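You operate a simulated robot arm through the tools that you are given. There is no shell and no other tool.

Carry out the task below with a simulated robot arm. There is one attempt and no reset: what you move stays moved.

JOB
Top up the steel saucepan to its red line from the kettle and heat it on med.
Fine: kettle back, lid on again; the big ring stays on. Set down upright: kettle.

It is judged by the outcome, as a careful person would: the job done as asked, and still so three seconds after it is handed in. It fails if anything else is knocked over, pushed out of place, dropped, spilled or broken. A push-on lid holds only when it is set on centred and level and pressed home; a screw cap is set on level and turned clockwise until tight.

ROBOT AND FRAMES
A 7-joint arm with a two-finger parallel gripper, fixed in place. Base frame: the origin is on the floor under the middle of its stand, x ahead of it, y to its left, z up; the work surface is at about z = 0.91. Lengths are in m, angles in degrees, forces in N, time in s.
It reaches about 1.372 m from its shoulder. Its first joint turns from -149.0 to 149.0 degrees. Payload 3.43 kg.
The TCP is the grasp point between the finger pads, 0.03 m short of the fingertips. In the tool frame z runs along the fingers and y along their closing line. The gripper opens to 0.094 m. The fingers are 0.028 m wide and 0.01 m thick; the gripper's body (0.05 by 0.096 m) begins 0.055 m behind the TCP.
Orientation is told as [roll, pitch, yaw] about the base's x, y, z axes, in that order, counted from this pose: with the fingers straight down and closing along the base's y, the tool's x points along the base's -x, its y along +y and its z along -z.

CONTROLS
- The arm moves only by the tool drive_tool. Its argument "targets" is a list of rows, each an object (a shift or turn left out is 0, a gripper value left out holds the last) with "turn": the turn, a rotation vector about the tool's x, y, z in degrees, a list of three; "travel": the shift along the tool's x, y, z in m, a list of three; "gripper": the finger opening in m, from 0 to 0.094. In form: [{"turn": [wx, wy, wz], "travel": [tx, ty, tz], "gripper": gripper}, ...]. A call has 1 to 20 rows; each row shifts and turns the commanded pose from where the row before left it, along the tool's axes as they then stand. A row lasts 0.2 s, in which the tool goes at most 0.05 m and 8.6 degrees; a call with a longer step from one row to the next is refused whole, and so is a gripper value outside its range. A pose out of reach is approached as far as the arm can. The call stops where the force on the tool passes 90 N (or 10 N more than at its start, if that is more) or the arm is blocked; 0.2 s more then pass. Each finger travels about 0.045 m/s and halts on what it meets, pressing with about 40 N; the grip force reading is that of the motor and also rises with nothing between the fingers. The clock runs only during rows and for 0.2 s after the last one: add rows that do not move to give the fingers time. The reply holds the time, the measured pose of the TCP, the force on the tool along the base axes, the opening and the grip force, in the units named above and with some noise, with the torque about the TCP (base axes, N m) and any sound that the robot's microphone picked up, and new pictures: "show" is both (left out), scene, wrist or none.
- Cameras (640 x 400 px; columns grow to the right, rows downward): "scene" is fixed at [0.0496, 0.5008, 1.663]; the picture's right is [0.56, -0.83, 0.00], its down [-0.69, -0.46, -0.56] and it looks along [0.47, 0.31, -0.83] (base axes); focal length 264 px, centre (320, 200). "wrist" rides on the gripper at [0.076, 0.014, -0.102] in the tool frame; the picture's right is [-0.18, 0.98, 0.00], its down [-0.75, -0.14, -0.64] and it looks along [-0.63, -0.12, 0.77] (tool axes); focal length 243 px, centre (320, 200). There is no depth. A picture from a camera that has moved, and an enlarged one, comes with that camera's place and axes in the base frame and with its lens.
- inspect(camera, box): a new picture of the part [left, top, right, bottom] of that camera's present view, enlarged. It takes no simulated time.
- job_done(): hands the job in; it is judged then, once.

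Places have to be worked out from the pictures, the camera data and where the tool is seen. Open the gripper and draw the arm clear of the work before you hand the job in, unless the task says otherwise.

The tools are called after ">>>" by a JSON object that holds its "op" and its "data". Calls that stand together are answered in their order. drive_tool: Moves the arm, as the interface text tells. Its arguments: {"type":"object","properties":{"targets":{"type":"array","items":{"type":"object","properties":{"turn":{"type":"array","items":{"type":"number"}},"travel":{"type":"array","items":{"type":"number"}},"gripper":{"type":"number"}}}},"show":{"type":"string","enum":["both","scene","wrist","none"]}},"required":["targets"]} The other tools are called the same way: inspect (camera, box) takes an enlarged picture of a part of a camera's view; job_done () hands the job in.

At the start:

```text
clock: 0.0
ee_pos: [0.8107, 0.5648, 1.2448]
tcp_rot: [0.0, 0.1, 0.0]
contact_force: [0.3, 0.4, -0.5]
wrist_torque: [0.0, 0.0, 0.03]
opening: 0.0941
gripper_force: 0.0
```

scene: 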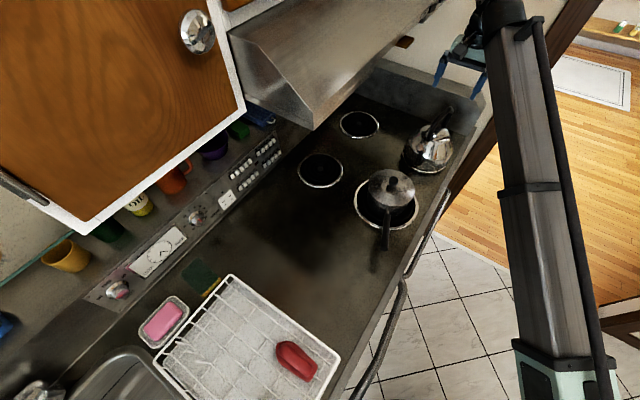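
wrist: 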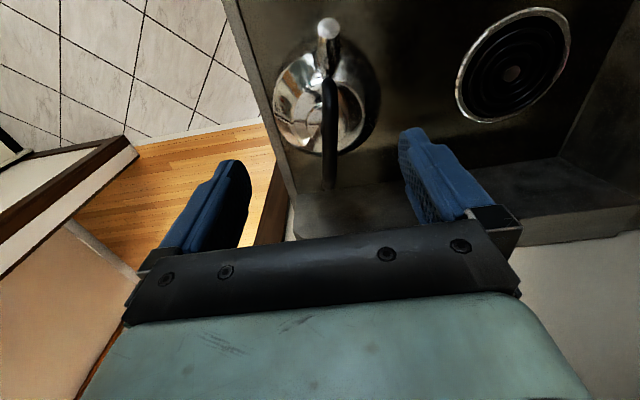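

I'll start by looking closely at the stove, the kettle, the saucepan and the control panel before moving anything.

>>> {"op": "inspect", "data": {"camera": "scene", "box": [320, 80, 480, 280]}}

>>> {"op": "inspect", "data": {"camera": "scene", "box": [80, 130, 300, 310]}}

>>> {"op": "inspect", "data": {"camera": "wrist", "box": [240, 0, 440, 200]}}

>>> {"op": "inspect", "data": {"camera": "scene", "box": [200, 130, 300, 210]}}

```text
2.00 times, centred on (400, 180) of scene
camera zoom: at [0.0496, 0.5008, 1.663], right [0.56, -0.83, 0.0], down [-0.69, -0.46, -0.56], along [0.47, 0.31, -0.83], focal length 529 px, centre (160, 240)
```

zoom: 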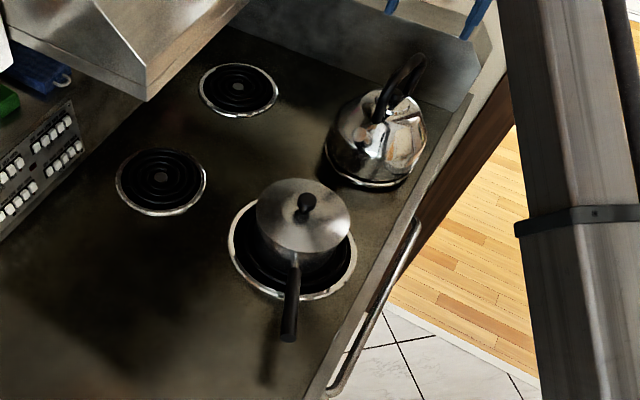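

```text
2.22 times, centred on (190, 220) of scene
camera zoom: at [0.0496, 0.5008, 1.663], right [0.56, -0.83, 0.0], down [-0.69, -0.46, -0.56], along [0.47, 0.31, -0.83], focal length 588 px, centre (609, 156)
```

zoom: 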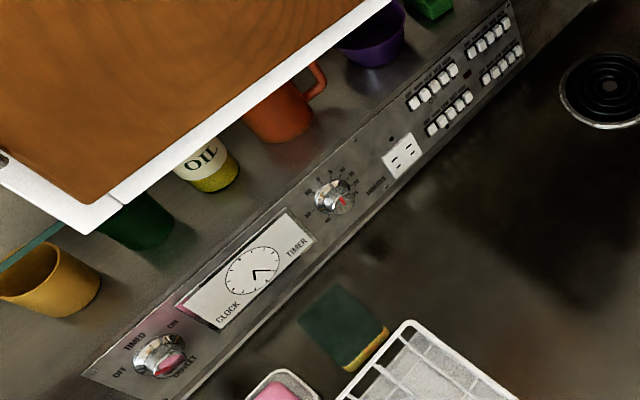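

```text
2.00 times, centred on (340, 100) of wrist
camera zoom: at [0.735, 0.5786, 1.3482], right [0.18, 0.98, 0.0], down [0.75, -0.14, 0.64], along [0.63, -0.12, -0.77], focal length 485 px, centre (280, 400)
```

zoom: 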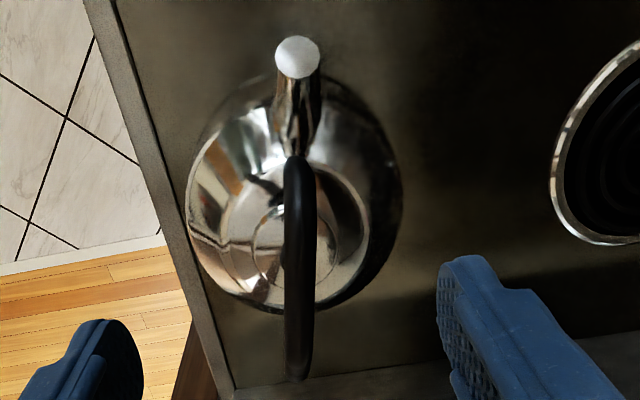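

```text
5.00 times, centred on (250, 170) of scene
camera zoom: at [0.0496, 0.5008, 1.663], right [0.56, -0.83, 0.0], down [-0.69, -0.46, -0.56], along [0.47, 0.31, -0.83], focal length 1322 px, centre (670, 350)
```

zoom: 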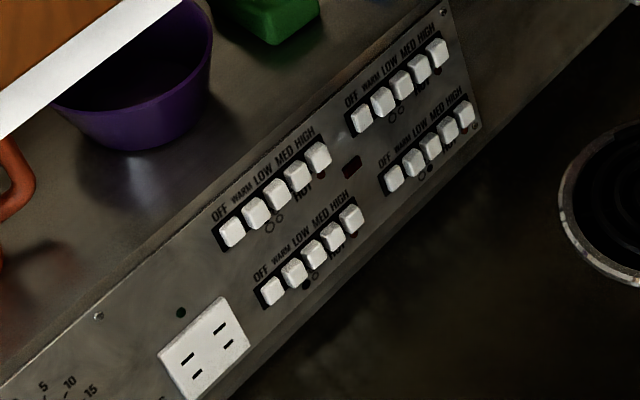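

The zooms are truly rendered at higher detail, so I'll zoom tighter on the button groups, the saucepan and the kettle from the scene camera.

>>> {"op": "inspect", "data": {"camera": "scene", "box": [238, 148, 276, 194]}}

>>> {"op": "inspect", "data": {"camera": "scene", "box": [254, 134, 284, 170]}}

>>> {"op": "inspect", "data": {"camera": "scene", "box": [345, 155, 430, 260]}}

>>> {"op": "inspect", "data": {"camera": "scene", "box": [395, 95, 465, 180]}}

>>> {"op": "inspect", "data": {"camera": "scene", "box": [200, 0, 460, 140]}}

```text
8.70 times, centred on (257, 171) of scene
camera zoom: at [0.0496, 0.5008, 1.663], right [0.56, -0.83, 0.0], down [-0.69, -0.46, -0.56], along [0.47, 0.31, -0.83], focal length 2300 px, centre (868, 452)
```

zoom: 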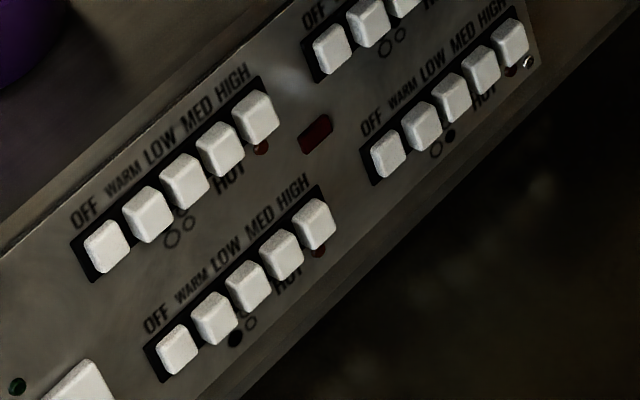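

```text
11.11 times, centred on (269, 152) of scene
camera zoom: at [0.0496, 0.5008, 1.663], right [0.56, -0.83, 0.0], down [-0.69, -0.46, -0.56], along [0.47, 0.31, -0.83], focal length 2938 px, centre (887, 733)
```

zoom: 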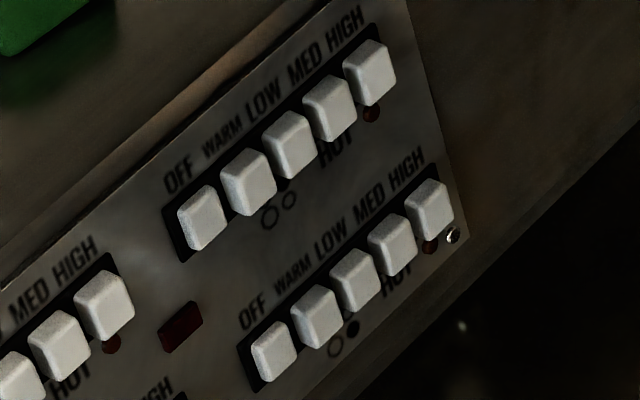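

```text
3.81 times, centred on (388, 208) of scene
camera zoom: at [0.0496, 0.5008, 1.663], right [0.56, -0.83, 0.0], down [-0.69, -0.46, -0.56], along [0.47, 0.31, -0.83], focal length 1007 px, centre (63, 171)
```

zoom: 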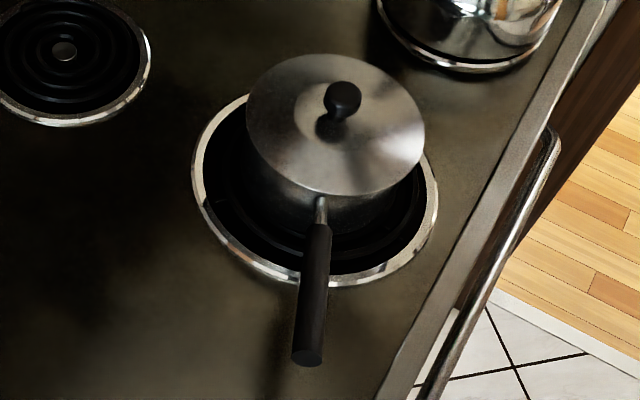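

```text
4.71 times, centred on (430, 138) of scene
camera zoom: at [0.0496, 0.5008, 1.663], right [0.56, -0.83, 0.0], down [-0.69, -0.46, -0.56], along [0.47, 0.31, -0.83], focal length 1244 px, centre (-198, 494)
```

zoom: 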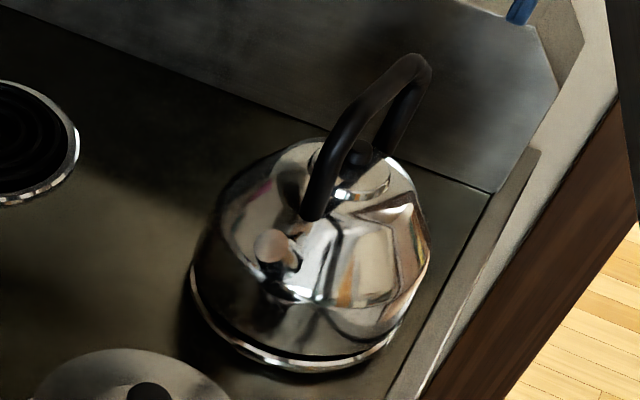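

```text
2.46 times, centred on (330, 70) of scene
camera zoom: at [0.0496, 0.5008, 1.663], right [0.56, -0.83, 0.0], down [-0.69, -0.46, -0.56], along [0.47, 0.31, -0.83], focal length 651 px, centre (295, 520)
```

zoom: 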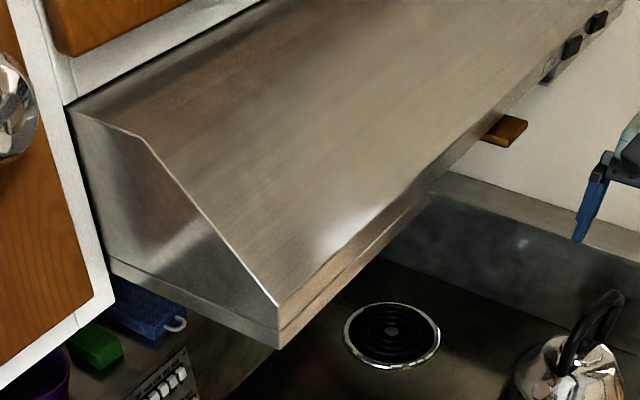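

The panel diagrams suggest the lower-left group belongs to the front-left ring, which is the one under the saucepan. Next I'll zoom the wrist view to understand the kettle's spout, lid and handle.

>>> {"op": "inspect", "data": {"camera": "wrist", "box": [290, 5, 360, 75]}}

>>> {"op": "inspect", "data": {"camera": "wrist", "box": [260, 60, 400, 200]}}

>>> {"op": "inspect", "data": {"camera": "scene", "box": [412, 130, 442, 160]}}

>>> {"op": "inspect", "data": {"camera": "scene", "box": [360, 165, 420, 215]}}

```text
5.71 times, centred on (325, 40) of wrist
camera zoom: at [0.735, 0.5786, 1.3482], right [0.18, 0.98, 0.0], down [0.75, -0.14, 0.64], along [0.63, -0.12, -0.77], focal length 1386 px, centre (291, 1114)
```

zoom: 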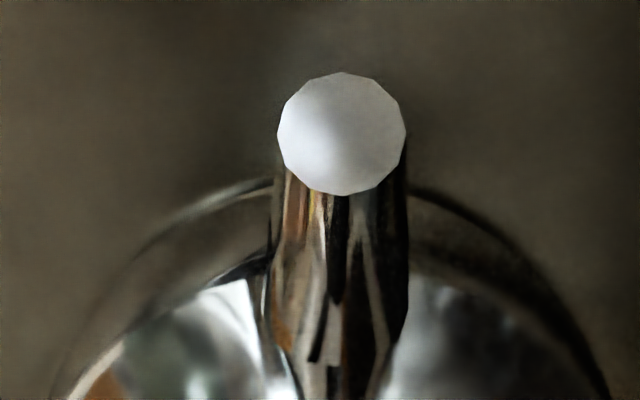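

```text
2.86 times, centred on (330, 130) of wrist
camera zoom: at [0.735, 0.5786, 1.3482], right [0.18, 0.98, 0.0], down [0.75, -0.14, 0.64], along [0.63, -0.12, -0.77], focal length 693 px, centre (291, 400)
```

zoom: 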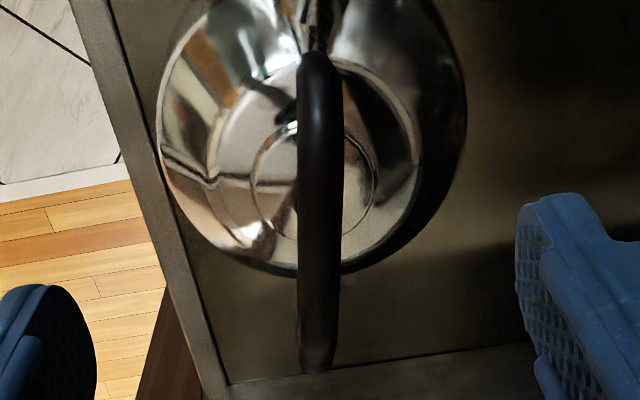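

```text
13.33 times, centred on (427, 145) of scene
camera zoom: at [0.0496, 0.5008, 1.663], right [0.56, -0.83, 0.0], down [-0.69, -0.46, -0.56], along [0.47, 0.31, -0.83], focal length 3526 px, centre (-1107, 933)
```

zoom: 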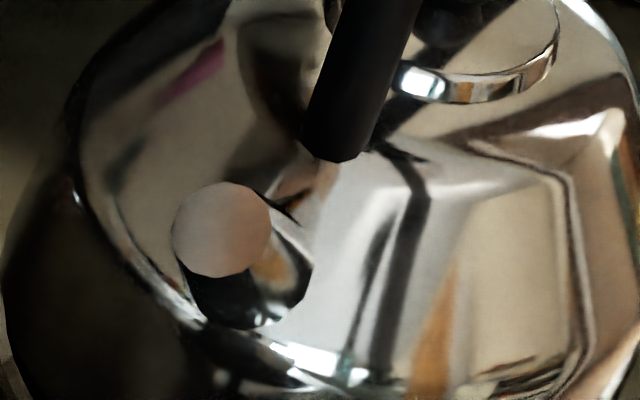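

```text
8.00 times, centred on (390, 190) of scene
camera zoom: at [0.0496, 0.5008, 1.663], right [0.56, -0.83, 0.0], down [-0.69, -0.46, -0.56], along [0.47, 0.31, -0.83], focal length 2116 px, centre (-240, 280)
```

zoom: 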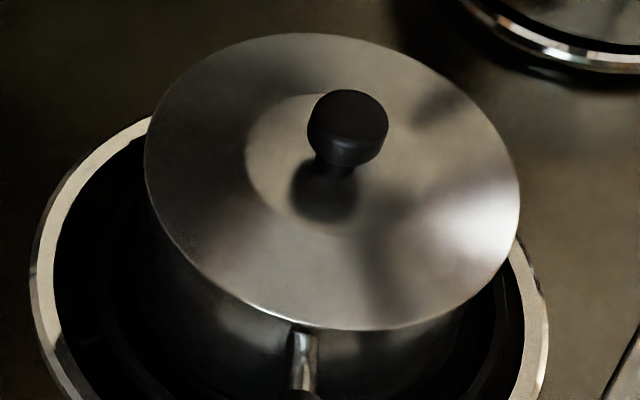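

The kettle spout tip triangulates to about (0.76, 0.58, 1.04) pointing toward -x, and its handle is a slanted black loop lying along x. I'll back the hand off toward -x at height and tip it forward, so the wrist camera sees the kettle and pan from the side.

>>> {"op": "drive_tool", "data": {"targets": [{"travel": [0.049, 0, 0]}, {"travel": [0.049, 0, 0]}, {"travel": [0.049, 0, 0]}, {"travel": [0.049, 0, 0]}, {"travel": [0.049, 0, 0]}, {"travel": [0.049, 0, 0]}, {"travel": [0.049, 0, 0]}, {"travel": [0.049, 0, 0]}, {"turn": [0, -8, 0]}, {"turn": [0, -8, 0]}, {"turn": [0, -8, 0]}, {"turn": [0, -8, 0]}, {"turn": [0, -8, 0]}], "show": "both"}}

```text
clock: 2.8
ee_pos: [0.4507, 0.5985, 1.1512]
tcp_rot: [0.2, -40.2, -0.1]
contact_force: [0.2, 0.5, 0.2]
wrist_torque: [0.02, -0.01, -0.02]
opening: 0.0942
gripper_force: 0.1
out of reach, approached as far as the arm can: row 1, 2, 3, 4, 5, 6, 7, 8
camera wrist: at [0.3265, 0.6132, 1.1807], right [0.14, 0.98, 0.12], down [0.16, -0.14, 0.98], along [0.98, -0.12, -0.18], focal length 243 px, centre (320, 200)
```

scene: 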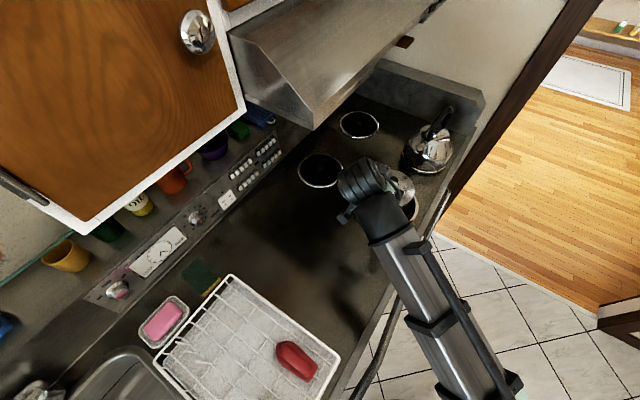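
wrist: 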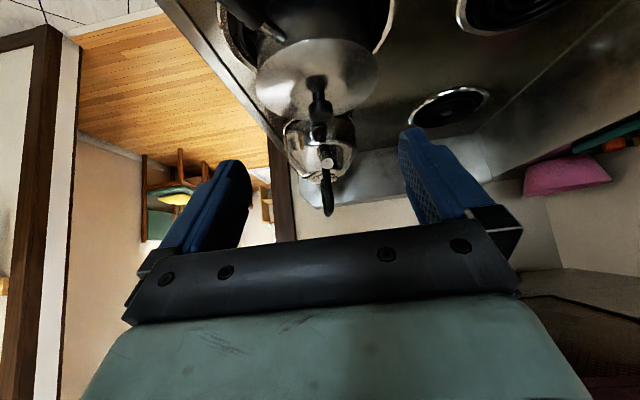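

Some of those poses were out of reach, so the hand ended at (0.45, 0.60, 1.15), with nothing touched. I'll zoom in on this side view of the pan and kettle.

>>> {"op": "inspect", "data": {"camera": "wrist", "box": [270, 100, 370, 220]}}

>>> {"op": "inspect", "data": {"camera": "wrist", "box": [200, 0, 420, 130]}}

>>> {"op": "inspect", "data": {"camera": "wrist", "box": [400, 0, 640, 280]}}

```text
3.33 times, centred on (320, 160) of wrist
camera zoom: at [0.3265, 0.6132, 1.1807], right [0.14, 0.98, 0.12], down [0.16, -0.14, 0.98], along [0.98, -0.12, -0.18], focal length 809 px, centre (320, 333)
```

zoom: 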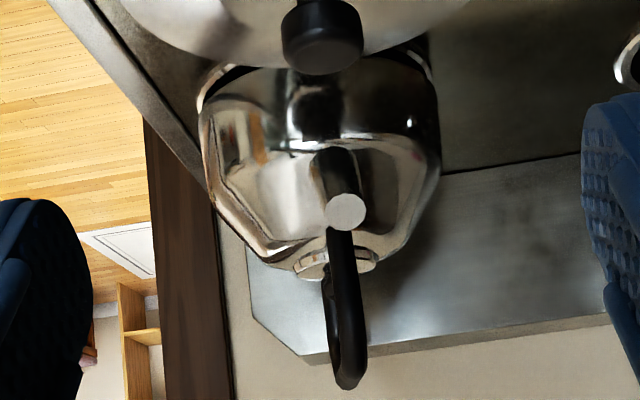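

```text
2.91 times, centred on (310, 65) of wrist
camera zoom: at [0.3265, 0.6132, 1.1807], right [0.14, 0.98, 0.12], down [0.16, -0.14, 0.98], along [0.98, -0.12, -0.18], focal length 706 px, centre (349, 593)
```

zoom: 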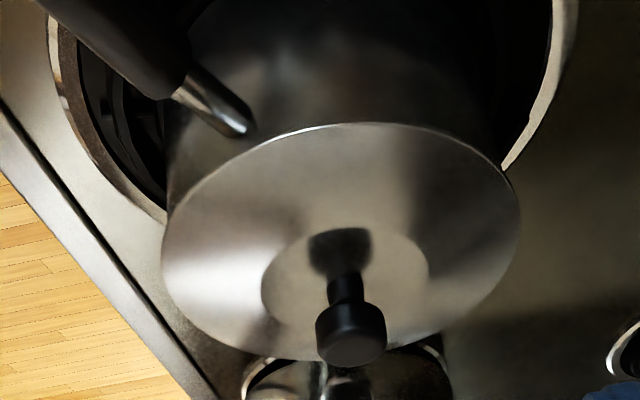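

```text
1.43 times, centred on (520, 140) of wrist
camera zoom: at [0.3265, 0.6132, 1.1807], right [0.14, 0.98, 0.12], down [0.16, -0.14, 0.98], along [0.98, -0.12, -0.18], focal length 347 px, centre (34, 286)
```

zoom: 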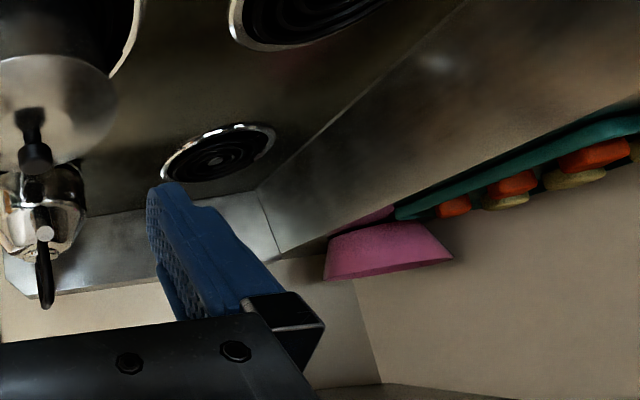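

I now place the lid knob at about (0.600, 0.593, 1.020), 3 cm wide, and the handle top at about (0.895, 0.559, 1.118). Next I bring the hand above the knob and straighten it to point down.

>>> {"op": "drive_tool", "data": {"targets": [{"travel": [-0.0287, -0.0014, 0.0241]}, {"travel": [-0.0287, -0.0014, 0.0241]}, {"travel": [-0.0287, -0.0014, 0.0241]}, {"travel": [-0.0287, -0.0014, 0.0241]}, {"turn": [0, 8, 0]}, {"turn": [0, 8, 0]}, {"turn": [0, 8, 0]}, {"turn": [0, 8, 0]}, {"turn": [0, 8, 0]}, {}], "show": "both"}}

```text
clock: 5.0
ee_pos: [0.6007, 0.5935, 1.1513]
tcp_rot: [0.0, 0.1, 0.0]
contact_force: [0.1, 0.2, 0.6]
wrist_torque: [0.0, 0.0, 0.02]
opening: 0.0942
gripper_force: 0.1
camera wrist: at [0.5246, 0.6075, 1.2543], right [0.18, 0.98, 0.0], down [0.75, -0.14, 0.64], along [0.63, -0.12, -0.77], focal length 243 px, centre (320, 200)
```

scene: 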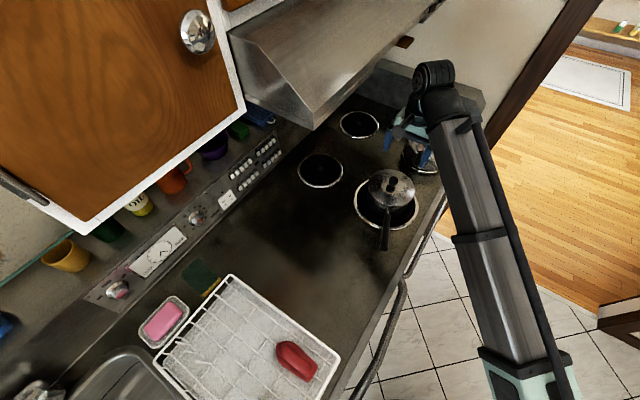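
wrist: 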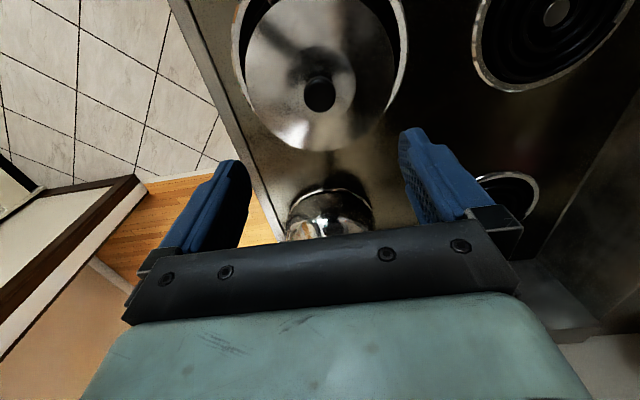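

The hand is level at (0.601, 0.594, 1.151). I'll check the knob's alignment below before descending.

>>> {"op": "inspect", "data": {"camera": "wrist", "box": [230, 0, 420, 160]}}

>>> {"op": "inspect", "data": {"camera": "scene", "box": [350, 110, 450, 220]}}

```text
2.50 times, centred on (325, 80) of wrist
camera zoom: at [0.5246, 0.6075, 1.2543], right [0.18, 0.98, 0.0], down [0.75, -0.14, 0.64], along [0.63, -0.12, -0.77], focal length 606 px, centre (308, 500)
```

zoom: 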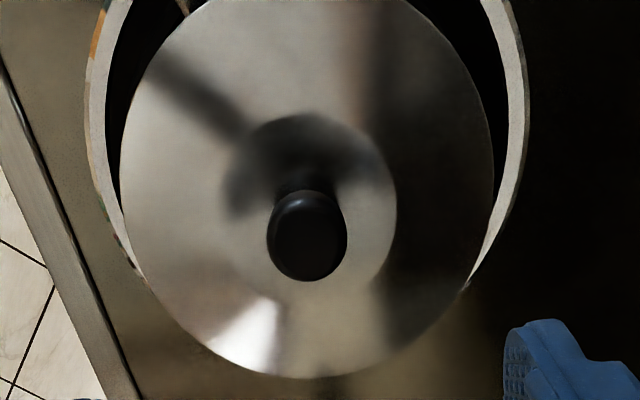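

```text
3.64 times, centred on (400, 165) of scene
camera zoom: at [0.0496, 0.5008, 1.663], right [0.56, -0.83, 0.0], down [-0.69, -0.46, -0.56], along [0.47, 0.31, -0.83], focal length 962 px, centre (29, 327)
```

zoom: 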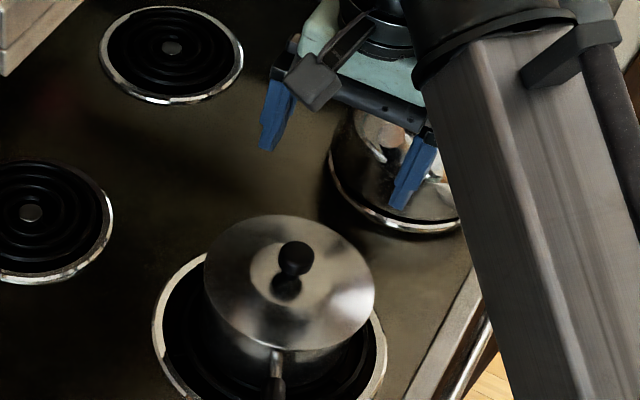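

The knob sits at about x=0.591, y=0.594, z≈1.025, so I'll shift slightly toward -x and lower until the fingers straddle it. I'll look again before closing.

>>> {"op": "drive_tool", "data": {"targets": [{"travel": [0.009, 0, 0.02], "gripper": 0.07}, {"travel": [0, 0, 0.03]}, {"travel": [0, 0, 0.03]}, {"travel": [0, 0, 0.02]}, {"travel": [0, 0, 0.014]}, {}], "show": "both"}}

>>> {"op": "inspect", "data": {"camera": "wrist", "box": [200, 60, 440, 210]}}

>>> {"op": "inspect", "data": {"camera": "scene", "box": [350, 140, 440, 220]}}

```text
clock: 6.4
ee_pos: [0.5918, 0.5936, 1.0369]
tcp_rot: [-0.1, 0.0, -0.1]
contact_force: [0.0, 0.2, -0.4]
wrist_torque: [0.02, -0.03, -0.03]
opening: 0.0699
gripper_force: 0.0
camera wrist: at [0.5156, 0.6076, 1.1403], right [0.18, 0.98, 0.0], down [0.75, -0.14, 0.64], along [0.63, -0.12, -0.77], focal length 243 px, centre (320, 200)
```

scene: 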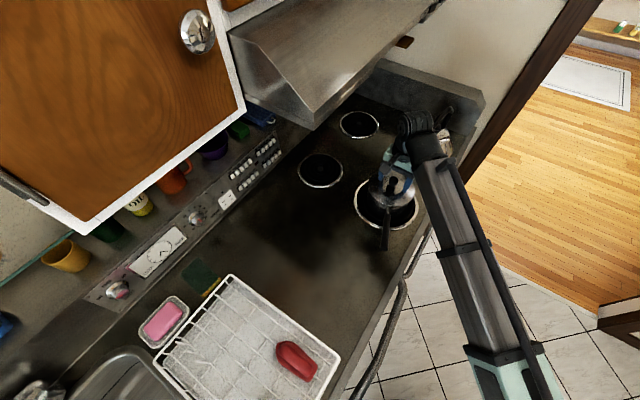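
wrist: 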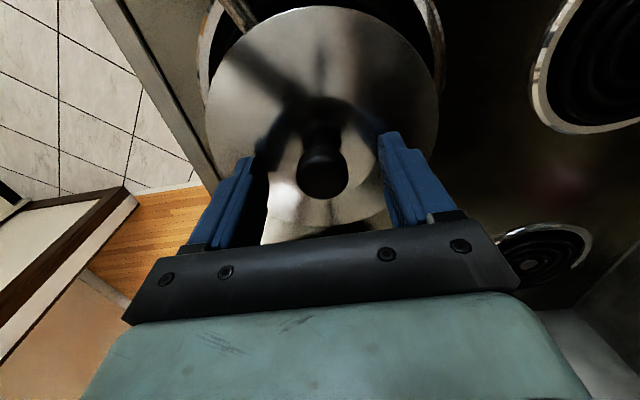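

```text
2.67 times, centred on (320, 135) of wrist
camera zoom: at [0.5156, 0.6076, 1.1403], right [0.18, 0.98, 0.0], down [0.75, -0.14, 0.64], along [0.63, -0.12, -0.77], focal length 647 px, centre (320, 373)
```

zoom: 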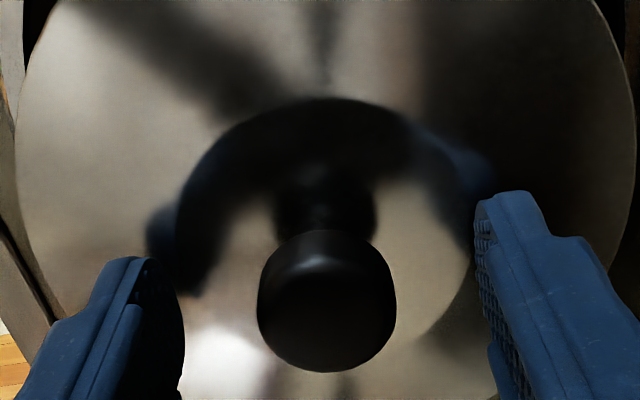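

```text
5.00 times, centred on (395, 180) of scene
camera zoom: at [0.0496, 0.5008, 1.663], right [0.56, -0.83, 0.0], down [-0.69, -0.46, -0.56], along [0.47, 0.31, -0.83], focal length 1322 px, centre (-55, 300)
```

zoom: 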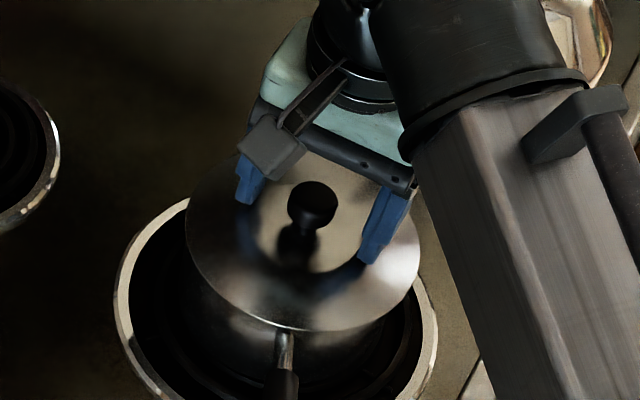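

The fingers straddle the knob centred, with the tips clear of the lid. I close on it now.

>>> {"op": "drive_tool", "data": {"targets": [{"gripper": 0.0}, {}, {}, {}, {}], "show": "wrist"}}

```text
clock: 7.6
ee_pos: [0.591, 0.5933, 1.0382]
tcp_rot: [-0.1, 0.1, 0.0]
contact_force: [0.2, 0.1, 1.6]
wrist_torque: [-0.01, 0.0, 0.01]
opening: 0.0277
gripper_force: 39.9
camera wrist: at [0.5156, 0.6076, 1.1405], right [0.18, 0.98, 0.0], down [0.75, -0.14, 0.64], along [0.63, -0.12, -0.77], focal length 243 px, centre (320, 200)
```

wrist: 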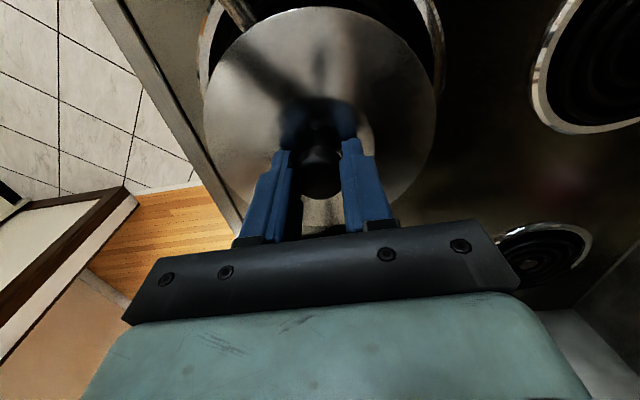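

The knob is gripped at an opening of 0.028, with the lid seated at a tool height of about 1.037. I'll lift gently and check that only the lid rises.

>>> {"op": "drive_tool", "data": {"targets": [{"travel": [0, 0, -0.01]}, {"travel": [0, 0, -0.01]}, {"travel": [0, 0, -0.02]}, {"travel": [0, 0, -0.03]}, {}], "show": "both"}}

>>> {"op": "inspect", "data": {"camera": "scene", "box": [350, 120, 440, 260]}}

```text
clock: 8.8
ee_pos: [0.5914, 0.5948, 1.1083]
tcp_rot: [0.0, 0.0, 0.0]
contact_force: [0.3, -0.5, -0.6]
wrist_torque: [0.02, 0.01, -0.01]
opening: 0.0277
gripper_force: 40.2
camera wrist: at [0.5156, 0.6081, 1.2112], right [0.18, 0.98, 0.0], down [0.75, -0.14, 0.64], along [0.63, -0.12, -0.77], focal length 243 px, centre (320, 200)
```

scene: 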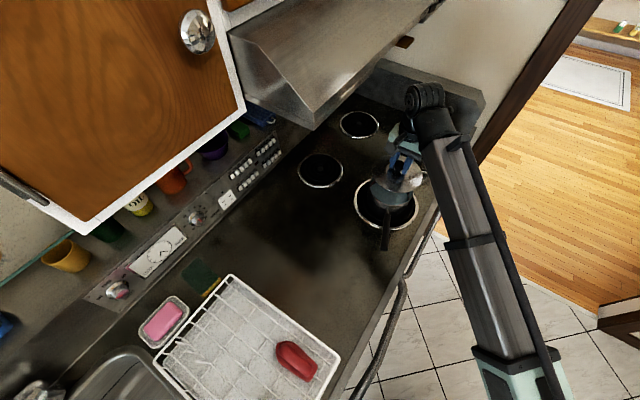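
wrist: 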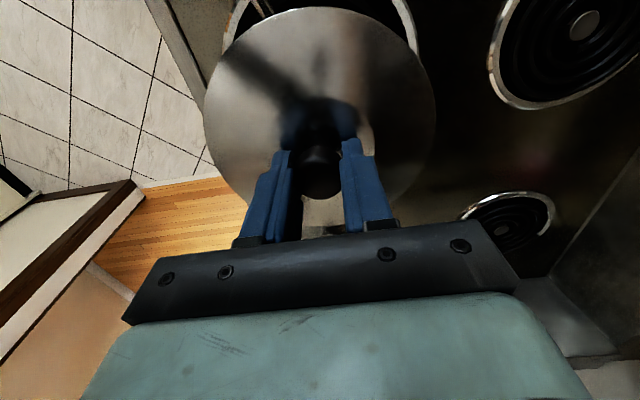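

```text
2.86 times, centred on (395, 190) of scene
camera zoom: at [0.0496, 0.5008, 1.663], right [0.56, -0.83, 0.0], down [-0.69, -0.46, -0.56], along [0.47, 0.31, -0.83], focal length 756 px, centre (106, 229)
```

zoom: 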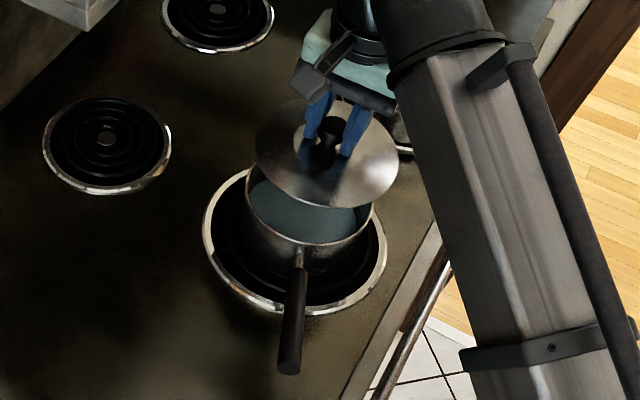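

The lid is off, the pan stayed put, and I can see water inside it. I'll carry the lid level to the clear counter around (0.36, 0.70).

>>> {"op": "drive_tool", "data": {"targets": [{"travel": [0.0385, 0.0177, 0]}, {"travel": [0.0385, 0.0177, 0]}, {"travel": [0.0385, 0.0177, 0]}, {"travel": [0.0385, 0.0177, 0]}, {"travel": [0.0385, 0.0177, 0]}, {"travel": [0.0385, 0.0177, 0]}, {}], "show": "both"}}

>>> {"op": "inspect", "data": {"camera": "scene", "box": [350, 150, 430, 250]}}

```text
clock: 10.4
ee_pos: [0.3646, 0.6932, 1.1041]
tcp_rot: [0.1, 0.2, -0.3]
contact_force: [0.4, -0.2, -1.7]
wrist_torque: [-0.05, 0.0, 0.01]
opening: 0.0275
gripper_force: 40.7
camera wrist: at [0.2891, 0.708, 1.207], right [0.19, 0.98, 0.0], down [0.75, -0.14, 0.64], along [0.63, -0.12, -0.77], focal length 243 px, centre (320, 200)
```

scene: 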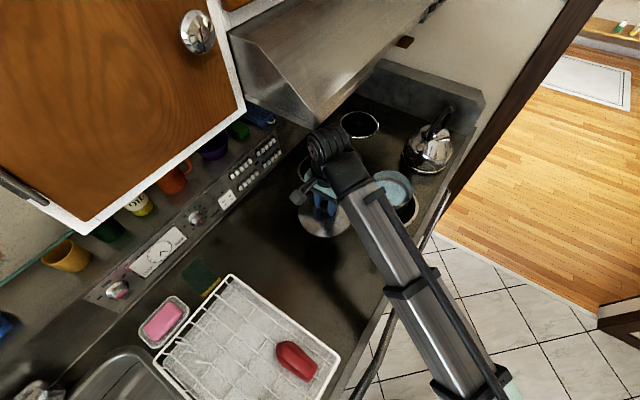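
wrist: 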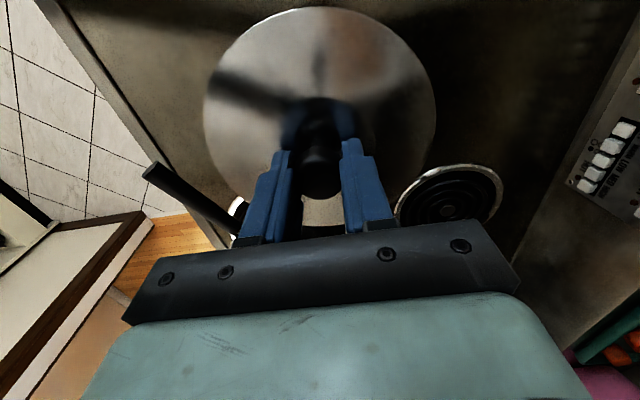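

```text
4.00 times, centred on (390, 200) of scene
camera zoom: at [0.0496, 0.5008, 1.663], right [0.56, -0.83, 0.0], down [-0.69, -0.46, -0.56], along [0.47, 0.31, -0.83], focal length 1058 px, centre (40, 200)
```

zoom: 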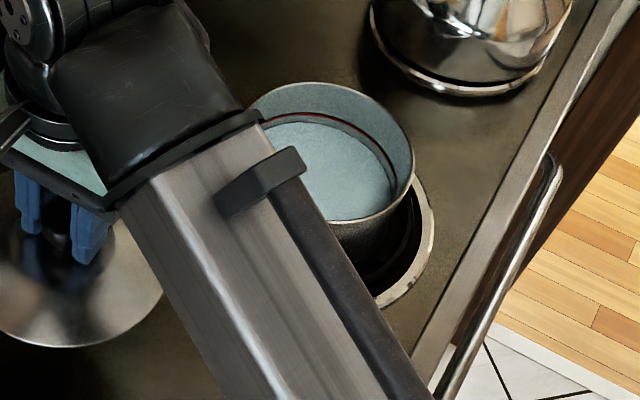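

The red line is visible on the inner wall, with the water sitting a bit below it. I now lower the lid toward the counter.

>>> {"op": "drive_tool", "data": {"targets": [{"travel": [0, 0, 0.03]}, {"travel": [0, 0, 0.03]}, {"travel": [0, 0, 0.03]}, {"travel": [0, 0, 0.02]}, {"travel": [0, 0, 0.005]}, {}], "show": "scene"}}

>>> {"op": "inspect", "data": {"camera": "scene", "box": [280, 150, 380, 260]}}

```text
clock: 11.8
ee_pos: [0.3611, 0.7, 0.9926]
tcp_rot: [0.0, -0.1, 0.0]
contact_force: [0.2, 0.1, -0.8]
wrist_torque: [0.04, 0.04, 0.0]
opening: 0.0275
gripper_force: 39.7
```

scene: 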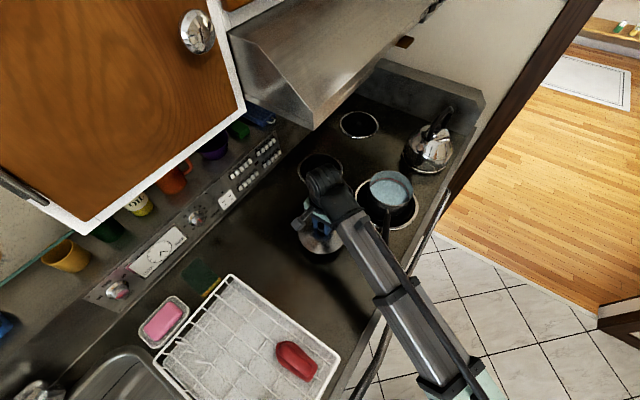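

```text
3.64 times, centred on (330, 205) of scene
camera zoom: at [0.0496, 0.5008, 1.663], right [0.56, -0.83, 0.0], down [-0.69, -0.46, -0.56], along [0.47, 0.31, -0.83], focal length 962 px, centre (284, 182)
```

zoom: 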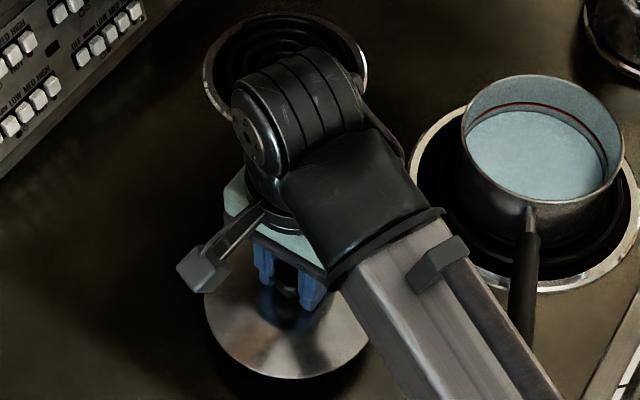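

There is no contact yet at 0.9926. I'll continue down in small steps and watch the vertical force.

>>> {"op": "drive_tool", "data": {"targets": [{"travel": [0, 0, 0.005]}, {"travel": [0, 0, 0.004]}, {}], "show": "none"}}

>>> {"op": "drive_tool", "data": {"targets": [{"travel": [0, 0, 0.004]}, {}], "show": "none"}}

>>> {"op": "drive_tool", "data": {"targets": [{"travel": [0, 0, 0.003]}, {}], "show": "none"}}

```text
clock: 12.6
ee_pos: [0.3604, 0.7005, 0.9848]
tcp_rot: [0.1, 0.0, 0.0]
contact_force: [-0.2, -0.5, -0.5]
wrist_torque: [0.03, 0.02, 0.02]
opening: 0.0279
gripper_force: 40.2
```

```text
clock: 13.2
ee_pos: [0.3604, 0.6992, 0.9793]
tcp_rot: [0.1, -0.1, 0.0]
contact_force: [0.6, -0.6, -1.6]
wrist_torque: [-0.02, 0.01, 0.01]
opening: 0.0276
gripper_force: 40.5
```

```text
clock: 13.8
ee_pos: [0.36, 0.6998, 0.9768]
tcp_rot: [0.0, -0.1, 0.1]
contact_force: [1.1, -0.4, -1.0]
wrist_torque: [-0.02, -0.01, 0.0]
opening: 0.0275
gripper_force: 40.2
```

>>> {"op": "drive_tool", "data": {"targets": [{"travel": [0, 0, 0.003]}, {}], "show": "none"}}

>>> {"op": "drive_tool", "data": {"targets": [{"travel": [0, 0, 0.003]}, {}], "show": "none"}}

>>> {"op": "drive_tool", "data": {"targets": [{"travel": [0, 0, 0.003]}, {}], "show": "scene"}}

>>> {"op": "inspect", "data": {"camera": "scene", "box": [280, 190, 380, 270]}}

```text
clock: 14.4
ee_pos: [0.3605, 0.7003, 0.9749]
tcp_rot: [-0.1, 0.0, -0.1]
contact_force: [0.7, 0.0, -1.6]
wrist_torque: [0.01, 0.0, 0.01]
opening: 0.0275
gripper_force: 40.4
```

```text
clock: 15.0
ee_pos: [0.3608, 0.7001, 0.9706]
tcp_rot: [0.1, 0.0, 0.0]
contact_force: [-0.1, 0.7, -1.6]
wrist_torque: [-0.01, -0.02, 0.0]
opening: 0.0278
gripper_force: 40.3
```

```text
clock: 15.6
ee_pos: [0.3615, 0.6999, 0.967]
tcp_rot: [-0.1, -0.1, 0.1]
contact_force: [-0.3, 0.5, -0.6]
wrist_torque: [0.01, -0.03, 0.0]
opening: 0.0275
gripper_force: 39.8
```

scene: 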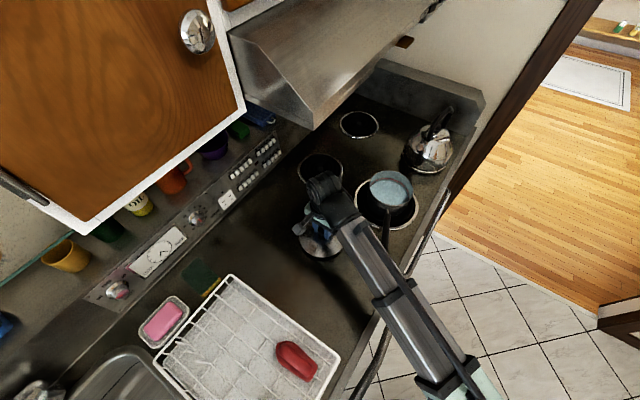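

```text
5.00 times, centred on (330, 230) of scene
camera zoom: at [0.0496, 0.5008, 1.663], right [0.56, -0.83, 0.0], down [-0.69, -0.46, -0.56], along [0.47, 0.31, -0.83], focal length 1322 px, centre (270, 50)
```

zoom: 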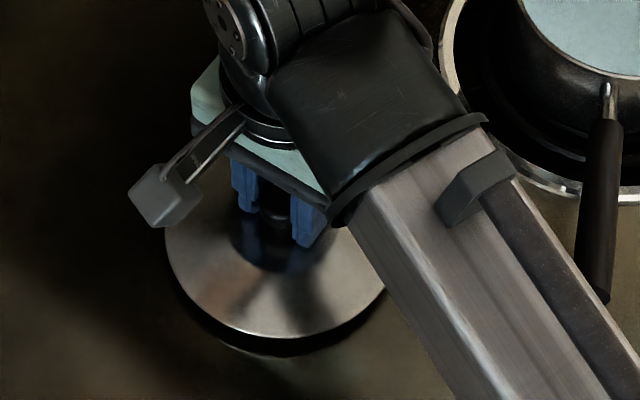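

The shadow shows a small remaining gap under the lid. I'll keep stepping down gently.

>>> {"op": "drive_tool", "data": {"targets": [{"travel": [0, 0, 0.003]}, {}], "show": "none"}}

>>> {"op": "drive_tool", "data": {"targets": [{"travel": [0, 0, 0.003]}, {}], "show": "none"}}

>>> {"op": "drive_tool", "data": {"targets": [{"travel": [0, 0, 0.002]}, {}], "show": "none"}}

>>> {"op": "inspect", "data": {"camera": "scene", "box": [280, 190, 380, 270]}}

```text
clock: 16.2
ee_pos: [0.3608, 0.7002, 0.9647]
tcp_rot: [0.0, 0.0, 0.0]
contact_force: [-0.4, -0.1, -2.7]
wrist_torque: [-0.01, 0.04, 0.0]
opening: 0.0277
gripper_force: 39.7
```

```text
clock: 16.8
ee_pos: [0.3614, 0.6999, 0.9627]
tcp_rot: [0.0, 0.0, 0.0]
contact_force: [-0.7, -0.3, -1.0]
wrist_torque: [-0.01, 0.03, -0.02]
opening: 0.0275
gripper_force: 39.8
```

```text
clock: 17.4
ee_pos: [0.3611, 0.6992, 0.9607]
tcp_rot: [0.1, 0.0, 0.0]
contact_force: [0.7, 0.3, -1.6]
wrist_torque: [0.01, -0.02, -0.01]
opening: 0.0274
gripper_force: 40.4
```

```text
5.00 times, centred on (330, 230) of scene
camera zoom: at [0.0496, 0.5008, 1.663], right [0.56, -0.83, 0.0], down [-0.69, -0.46, -0.56], along [0.47, 0.31, -0.83], focal length 1322 px, centre (270, 50)
```

zoom: 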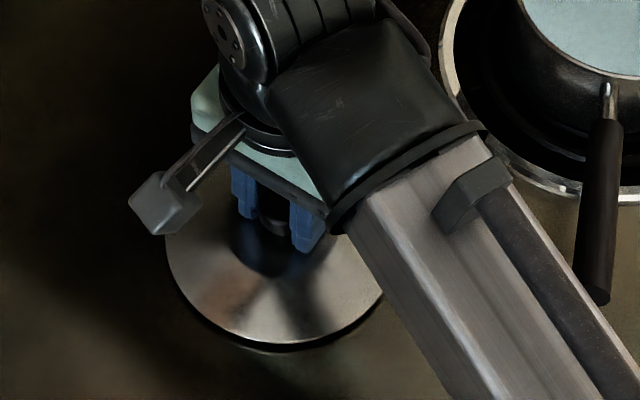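

The gap is now only a few millimetres, so I continue with 2 mm steps.

>>> {"op": "drive_tool", "data": {"targets": [{"travel": [0, 0, 0.002]}, {}], "show": "none"}}

>>> {"op": "drive_tool", "data": {"targets": [{"travel": [0, 0, 0.002]}, {}], "show": "none"}}

>>> {"op": "drive_tool", "data": {"targets": [{"travel": [0, 0, 0.002]}, {}], "show": "none"}}

>>> {"op": "inspect", "data": {"camera": "scene", "box": [280, 190, 380, 270]}}

```text
clock: 18.0
ee_pos: [0.361, 0.6992, 0.9587]
tcp_rot: [0.0, -0.1, 0.1]
contact_force: [1.5, 0.0, 20.8]
wrist_torque: [-0.01, 0.18, -0.01]
opening: 0.0277
gripper_force: 40.5
```

```text
clock: 18.6
ee_pos: [0.3605, 0.6987, 0.9568]
tcp_rot: [0.1, 0.0, 0.1]
contact_force: [0.9, 2.7, 29.2]
wrist_torque: [0.0, 0.01, 0.02]
opening: 0.0273
gripper_force: 40.1
```

```text
clock: 19.2
ee_pos: [0.3598, 0.6995, 0.9564]
tcp_rot: [0.1, -0.1, -0.1]
contact_force: [-0.1, 7.7, 60.7]
wrist_torque: [0.06, 0.1, -0.04]
opening: 0.0278
gripper_force: 39.8
```

```text
5.00 times, centred on (330, 230) of scene
camera zoom: at [0.0496, 0.5008, 1.663], right [0.56, -0.83, 0.0], down [-0.69, -0.46, -0.56], along [0.47, 0.31, -0.83], focal length 1322 px, centre (270, 50)
```

zoom: 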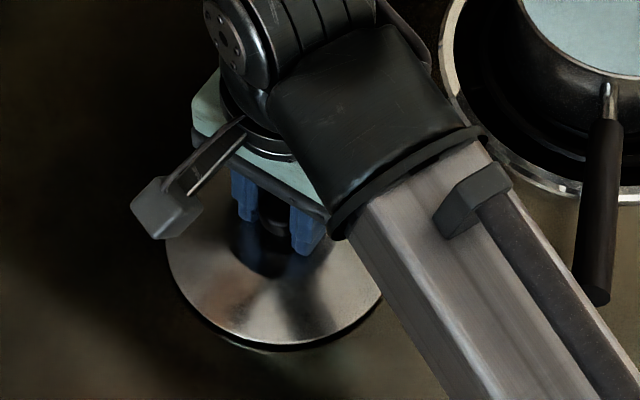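

Contact came at about 0.959, so the lid is on the counter. I ease the pressure off by 3 mm and open the fingers, then rise clear.

>>> {"op": "drive_tool", "data": {"targets": [{"travel": [0, 0, -0.003]}, {}], "show": "none"}}

>>> {"op": "drive_tool", "data": {"targets": [{"gripper": 0.07}, {}, {}, {}], "show": "both"}}

```text
clock: 19.8
ee_pos: [0.3604, 0.699, 0.9559]
tcp_rot: [0.0, -0.2, 0.0]
contact_force: [1.1, 8.7, 24.4]
wrist_torque: [0.34, -0.31, 0.06]
opening: 0.0277
gripper_force: 39.7
```

```text
clock: 20.8
ee_pos: [0.3599, 0.6995, 0.9557]
tcp_rot: [0.0, -0.1, 0.0]
contact_force: [0.9, -0.5, -0.2]
wrist_torque: [-0.03, 0.0, -0.02]
opening: 0.0701
gripper_force: 0.1
camera wrist: at [0.2848, 0.7139, 1.0587], right [0.18, 0.98, 0.0], down [0.75, -0.14, 0.64], along [0.63, -0.12, -0.77], focal length 243 px, centre (320, 200)
```

scene: 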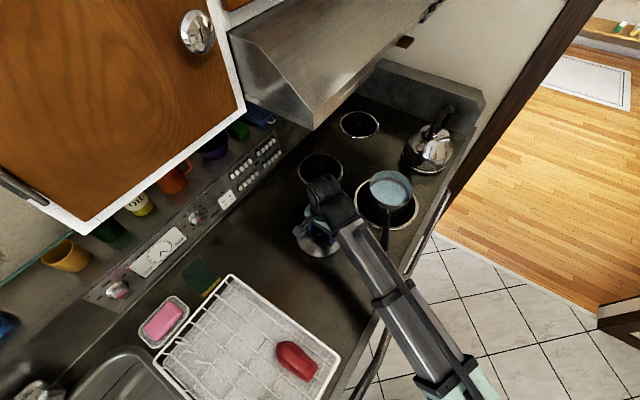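
wrist: 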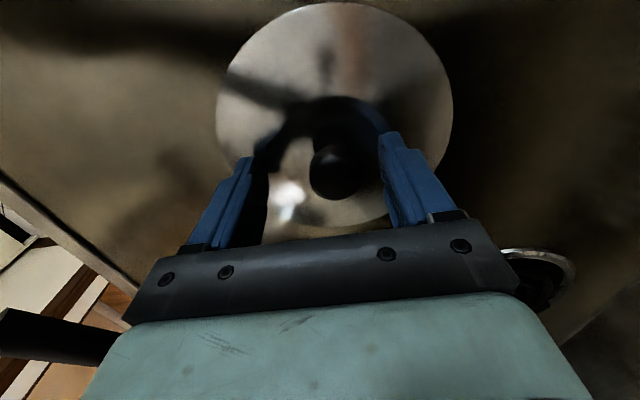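

The lid is released and lying on the counter, having shifted a few mm in +y. I rise straight up, clear of the knob.

>>> {"op": "drive_tool", "data": {"targets": [{"travel": [0, 0, -0.01]}, {"travel": [0, 0, -0.02]}, {"travel": [0, 0, -0.03]}, {"travel": [0, 0, -0.04]}, {"travel": [0, 0, -0.04]}, {}], "show": "both"}}

>>> {"op": "inspect", "data": {"camera": "wrist", "box": [220, 0, 420, 200]}}

>>> {"op": "inspect", "data": {"camera": "wrist", "box": [520, 60, 640, 260]}}

```text
clock: 22.2
ee_pos: [0.3605, 0.6986, 1.0975]
tcp_rot: [0.0, 0.0, 0.0]
contact_force: [0.2, 1.0, -0.1]
wrist_torque: [0.05, -0.03, 0.0]
opening: 0.07
gripper_force: 0.2
camera wrist: at [0.2846, 0.7137, 1.1997], right [0.18, 0.98, 0.0], down [0.75, -0.14, 0.64], along [0.63, -0.12, -0.77], focal length 243 px, centre (320, 200)
```

scene: 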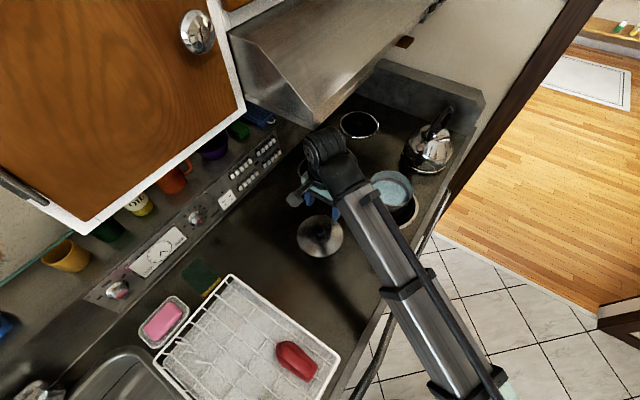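
wrist: 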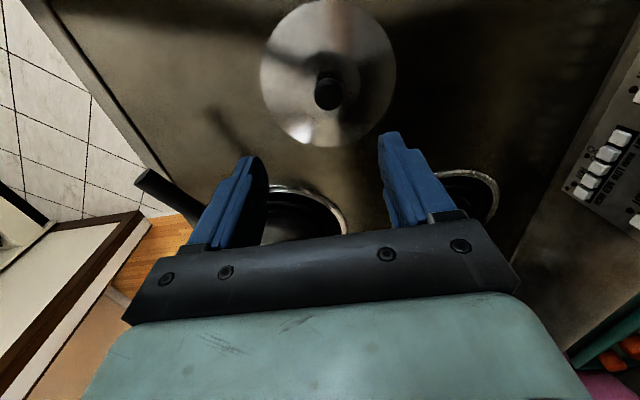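

```text
2.00 times, centred on (320, 100) of wrist
camera zoom: at [0.2846, 0.7137, 1.1997], right [0.18, 0.98, 0.0], down [0.75, -0.14, 0.64], along [0.63, -0.12, -0.77], focal length 485 px, centre (320, 400)
```

zoom: 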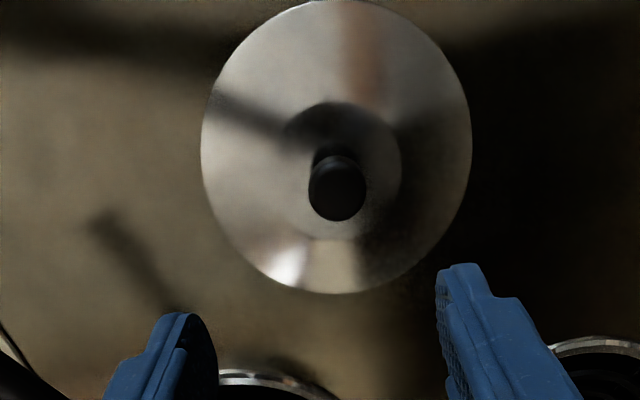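

```text
2.00 times, centred on (580, 160) of wrist
camera zoom: at [0.2846, 0.7137, 1.1997], right [0.18, 0.98, 0.0], down [0.75, -0.14, 0.64], along [0.63, -0.12, -0.77], focal length 485 px, centre (-200, 280)
```

zoom: 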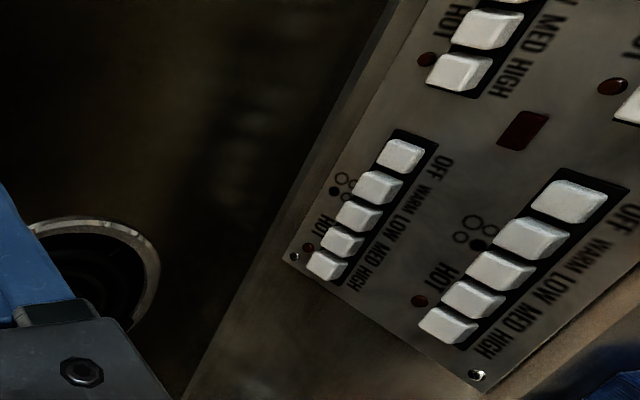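

The four-circle diagrams are now readable from this side, and they match the group positions. Next I go back up and across toward the kettle for a side view of its handle.

>>> {"op": "drive_tool", "data": {"targets": [{"travel": [0, 0, -0.03], "gripper": 0.06}, {"travel": [0, 0, -0.03]}, {"travel": [-0.045, -0.02, 0]}, {"travel": [-0.045, -0.02, 0]}, {"travel": [-0.045, -0.02, 0]}, {"travel": [-0.045, -0.02, 0]}, {"travel": [-0.045, -0.02, -0.01]}, {"travel": [-0.045, -0.02, -0.01]}, {"travel": [-0.04, -0.025, -0.01]}, {"travel": [-0.04, -0.025, -0.01]}, {"travel": [-0.04, -0.025, -0.01]}, {"travel": [-0.04, -0.025, -0.01]}, {"travel": [-0.03, -0.02, -0.01]}, {}], "show": "both"}}

```text
refused: row 7 steps farther than a row can; nothing moved
```

>>> {"op": "drive_tool", "data": {"targets": [{"travel": [0, 0, -0.03], "gripper": 0.06}, {"travel": [0, 0, -0.03]}, {"travel": [-0.045, -0.02, 0]}, {"travel": [-0.045, -0.02, 0]}, {"travel": [-0.045, -0.02, 0]}, {"travel": [-0.045, -0.02, 0]}, {"travel": [-0.044, -0.02, -0.008]}, {"travel": [-0.044, -0.02, -0.008]}, {"travel": [-0.04, -0.025, -0.01]}, {"travel": [-0.04, -0.025, -0.01]}, {"travel": [-0.04, -0.025, -0.01]}, {"travel": [-0.04, -0.025, -0.01]}, {"travel": [-0.03, -0.02, -0.01]}, {}], "show": "both"}}

```text
clock: 25.2
ee_pos: [0.8183, 0.4598, 1.2234]
tcp_rot: [0.1, -0.1, 0.0]
contact_force: [0.4, 0.1, 0.2]
wrist_torque: [0.0, -0.05, 0.03]
opening: 0.06
gripper_force: 0.1
camera wrist: at [0.7434, 0.4738, 1.3253], right [0.18, 0.98, 0.0], down [0.75, -0.14, 0.64], along [0.63, -0.12, -0.77], focal length 243 px, centre (320, 200)
```

scene: 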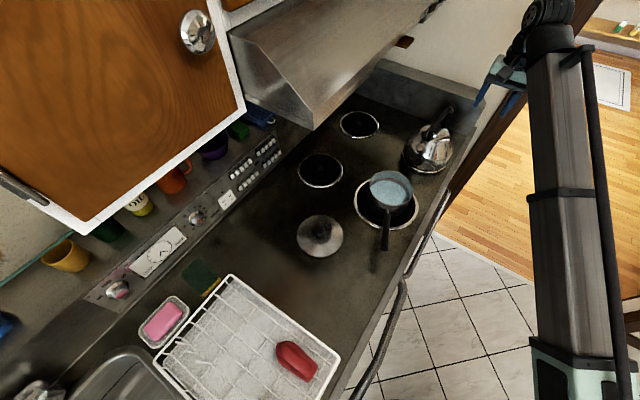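
wrist: 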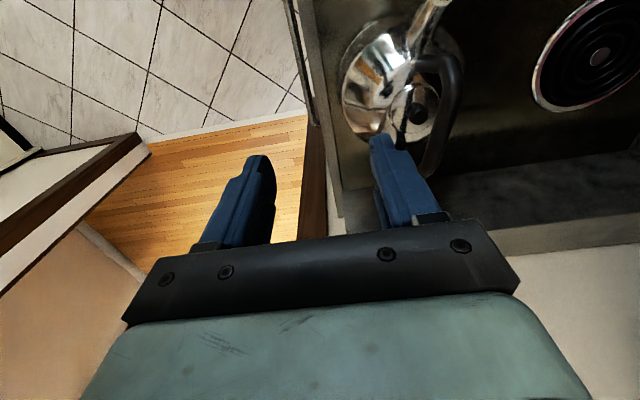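

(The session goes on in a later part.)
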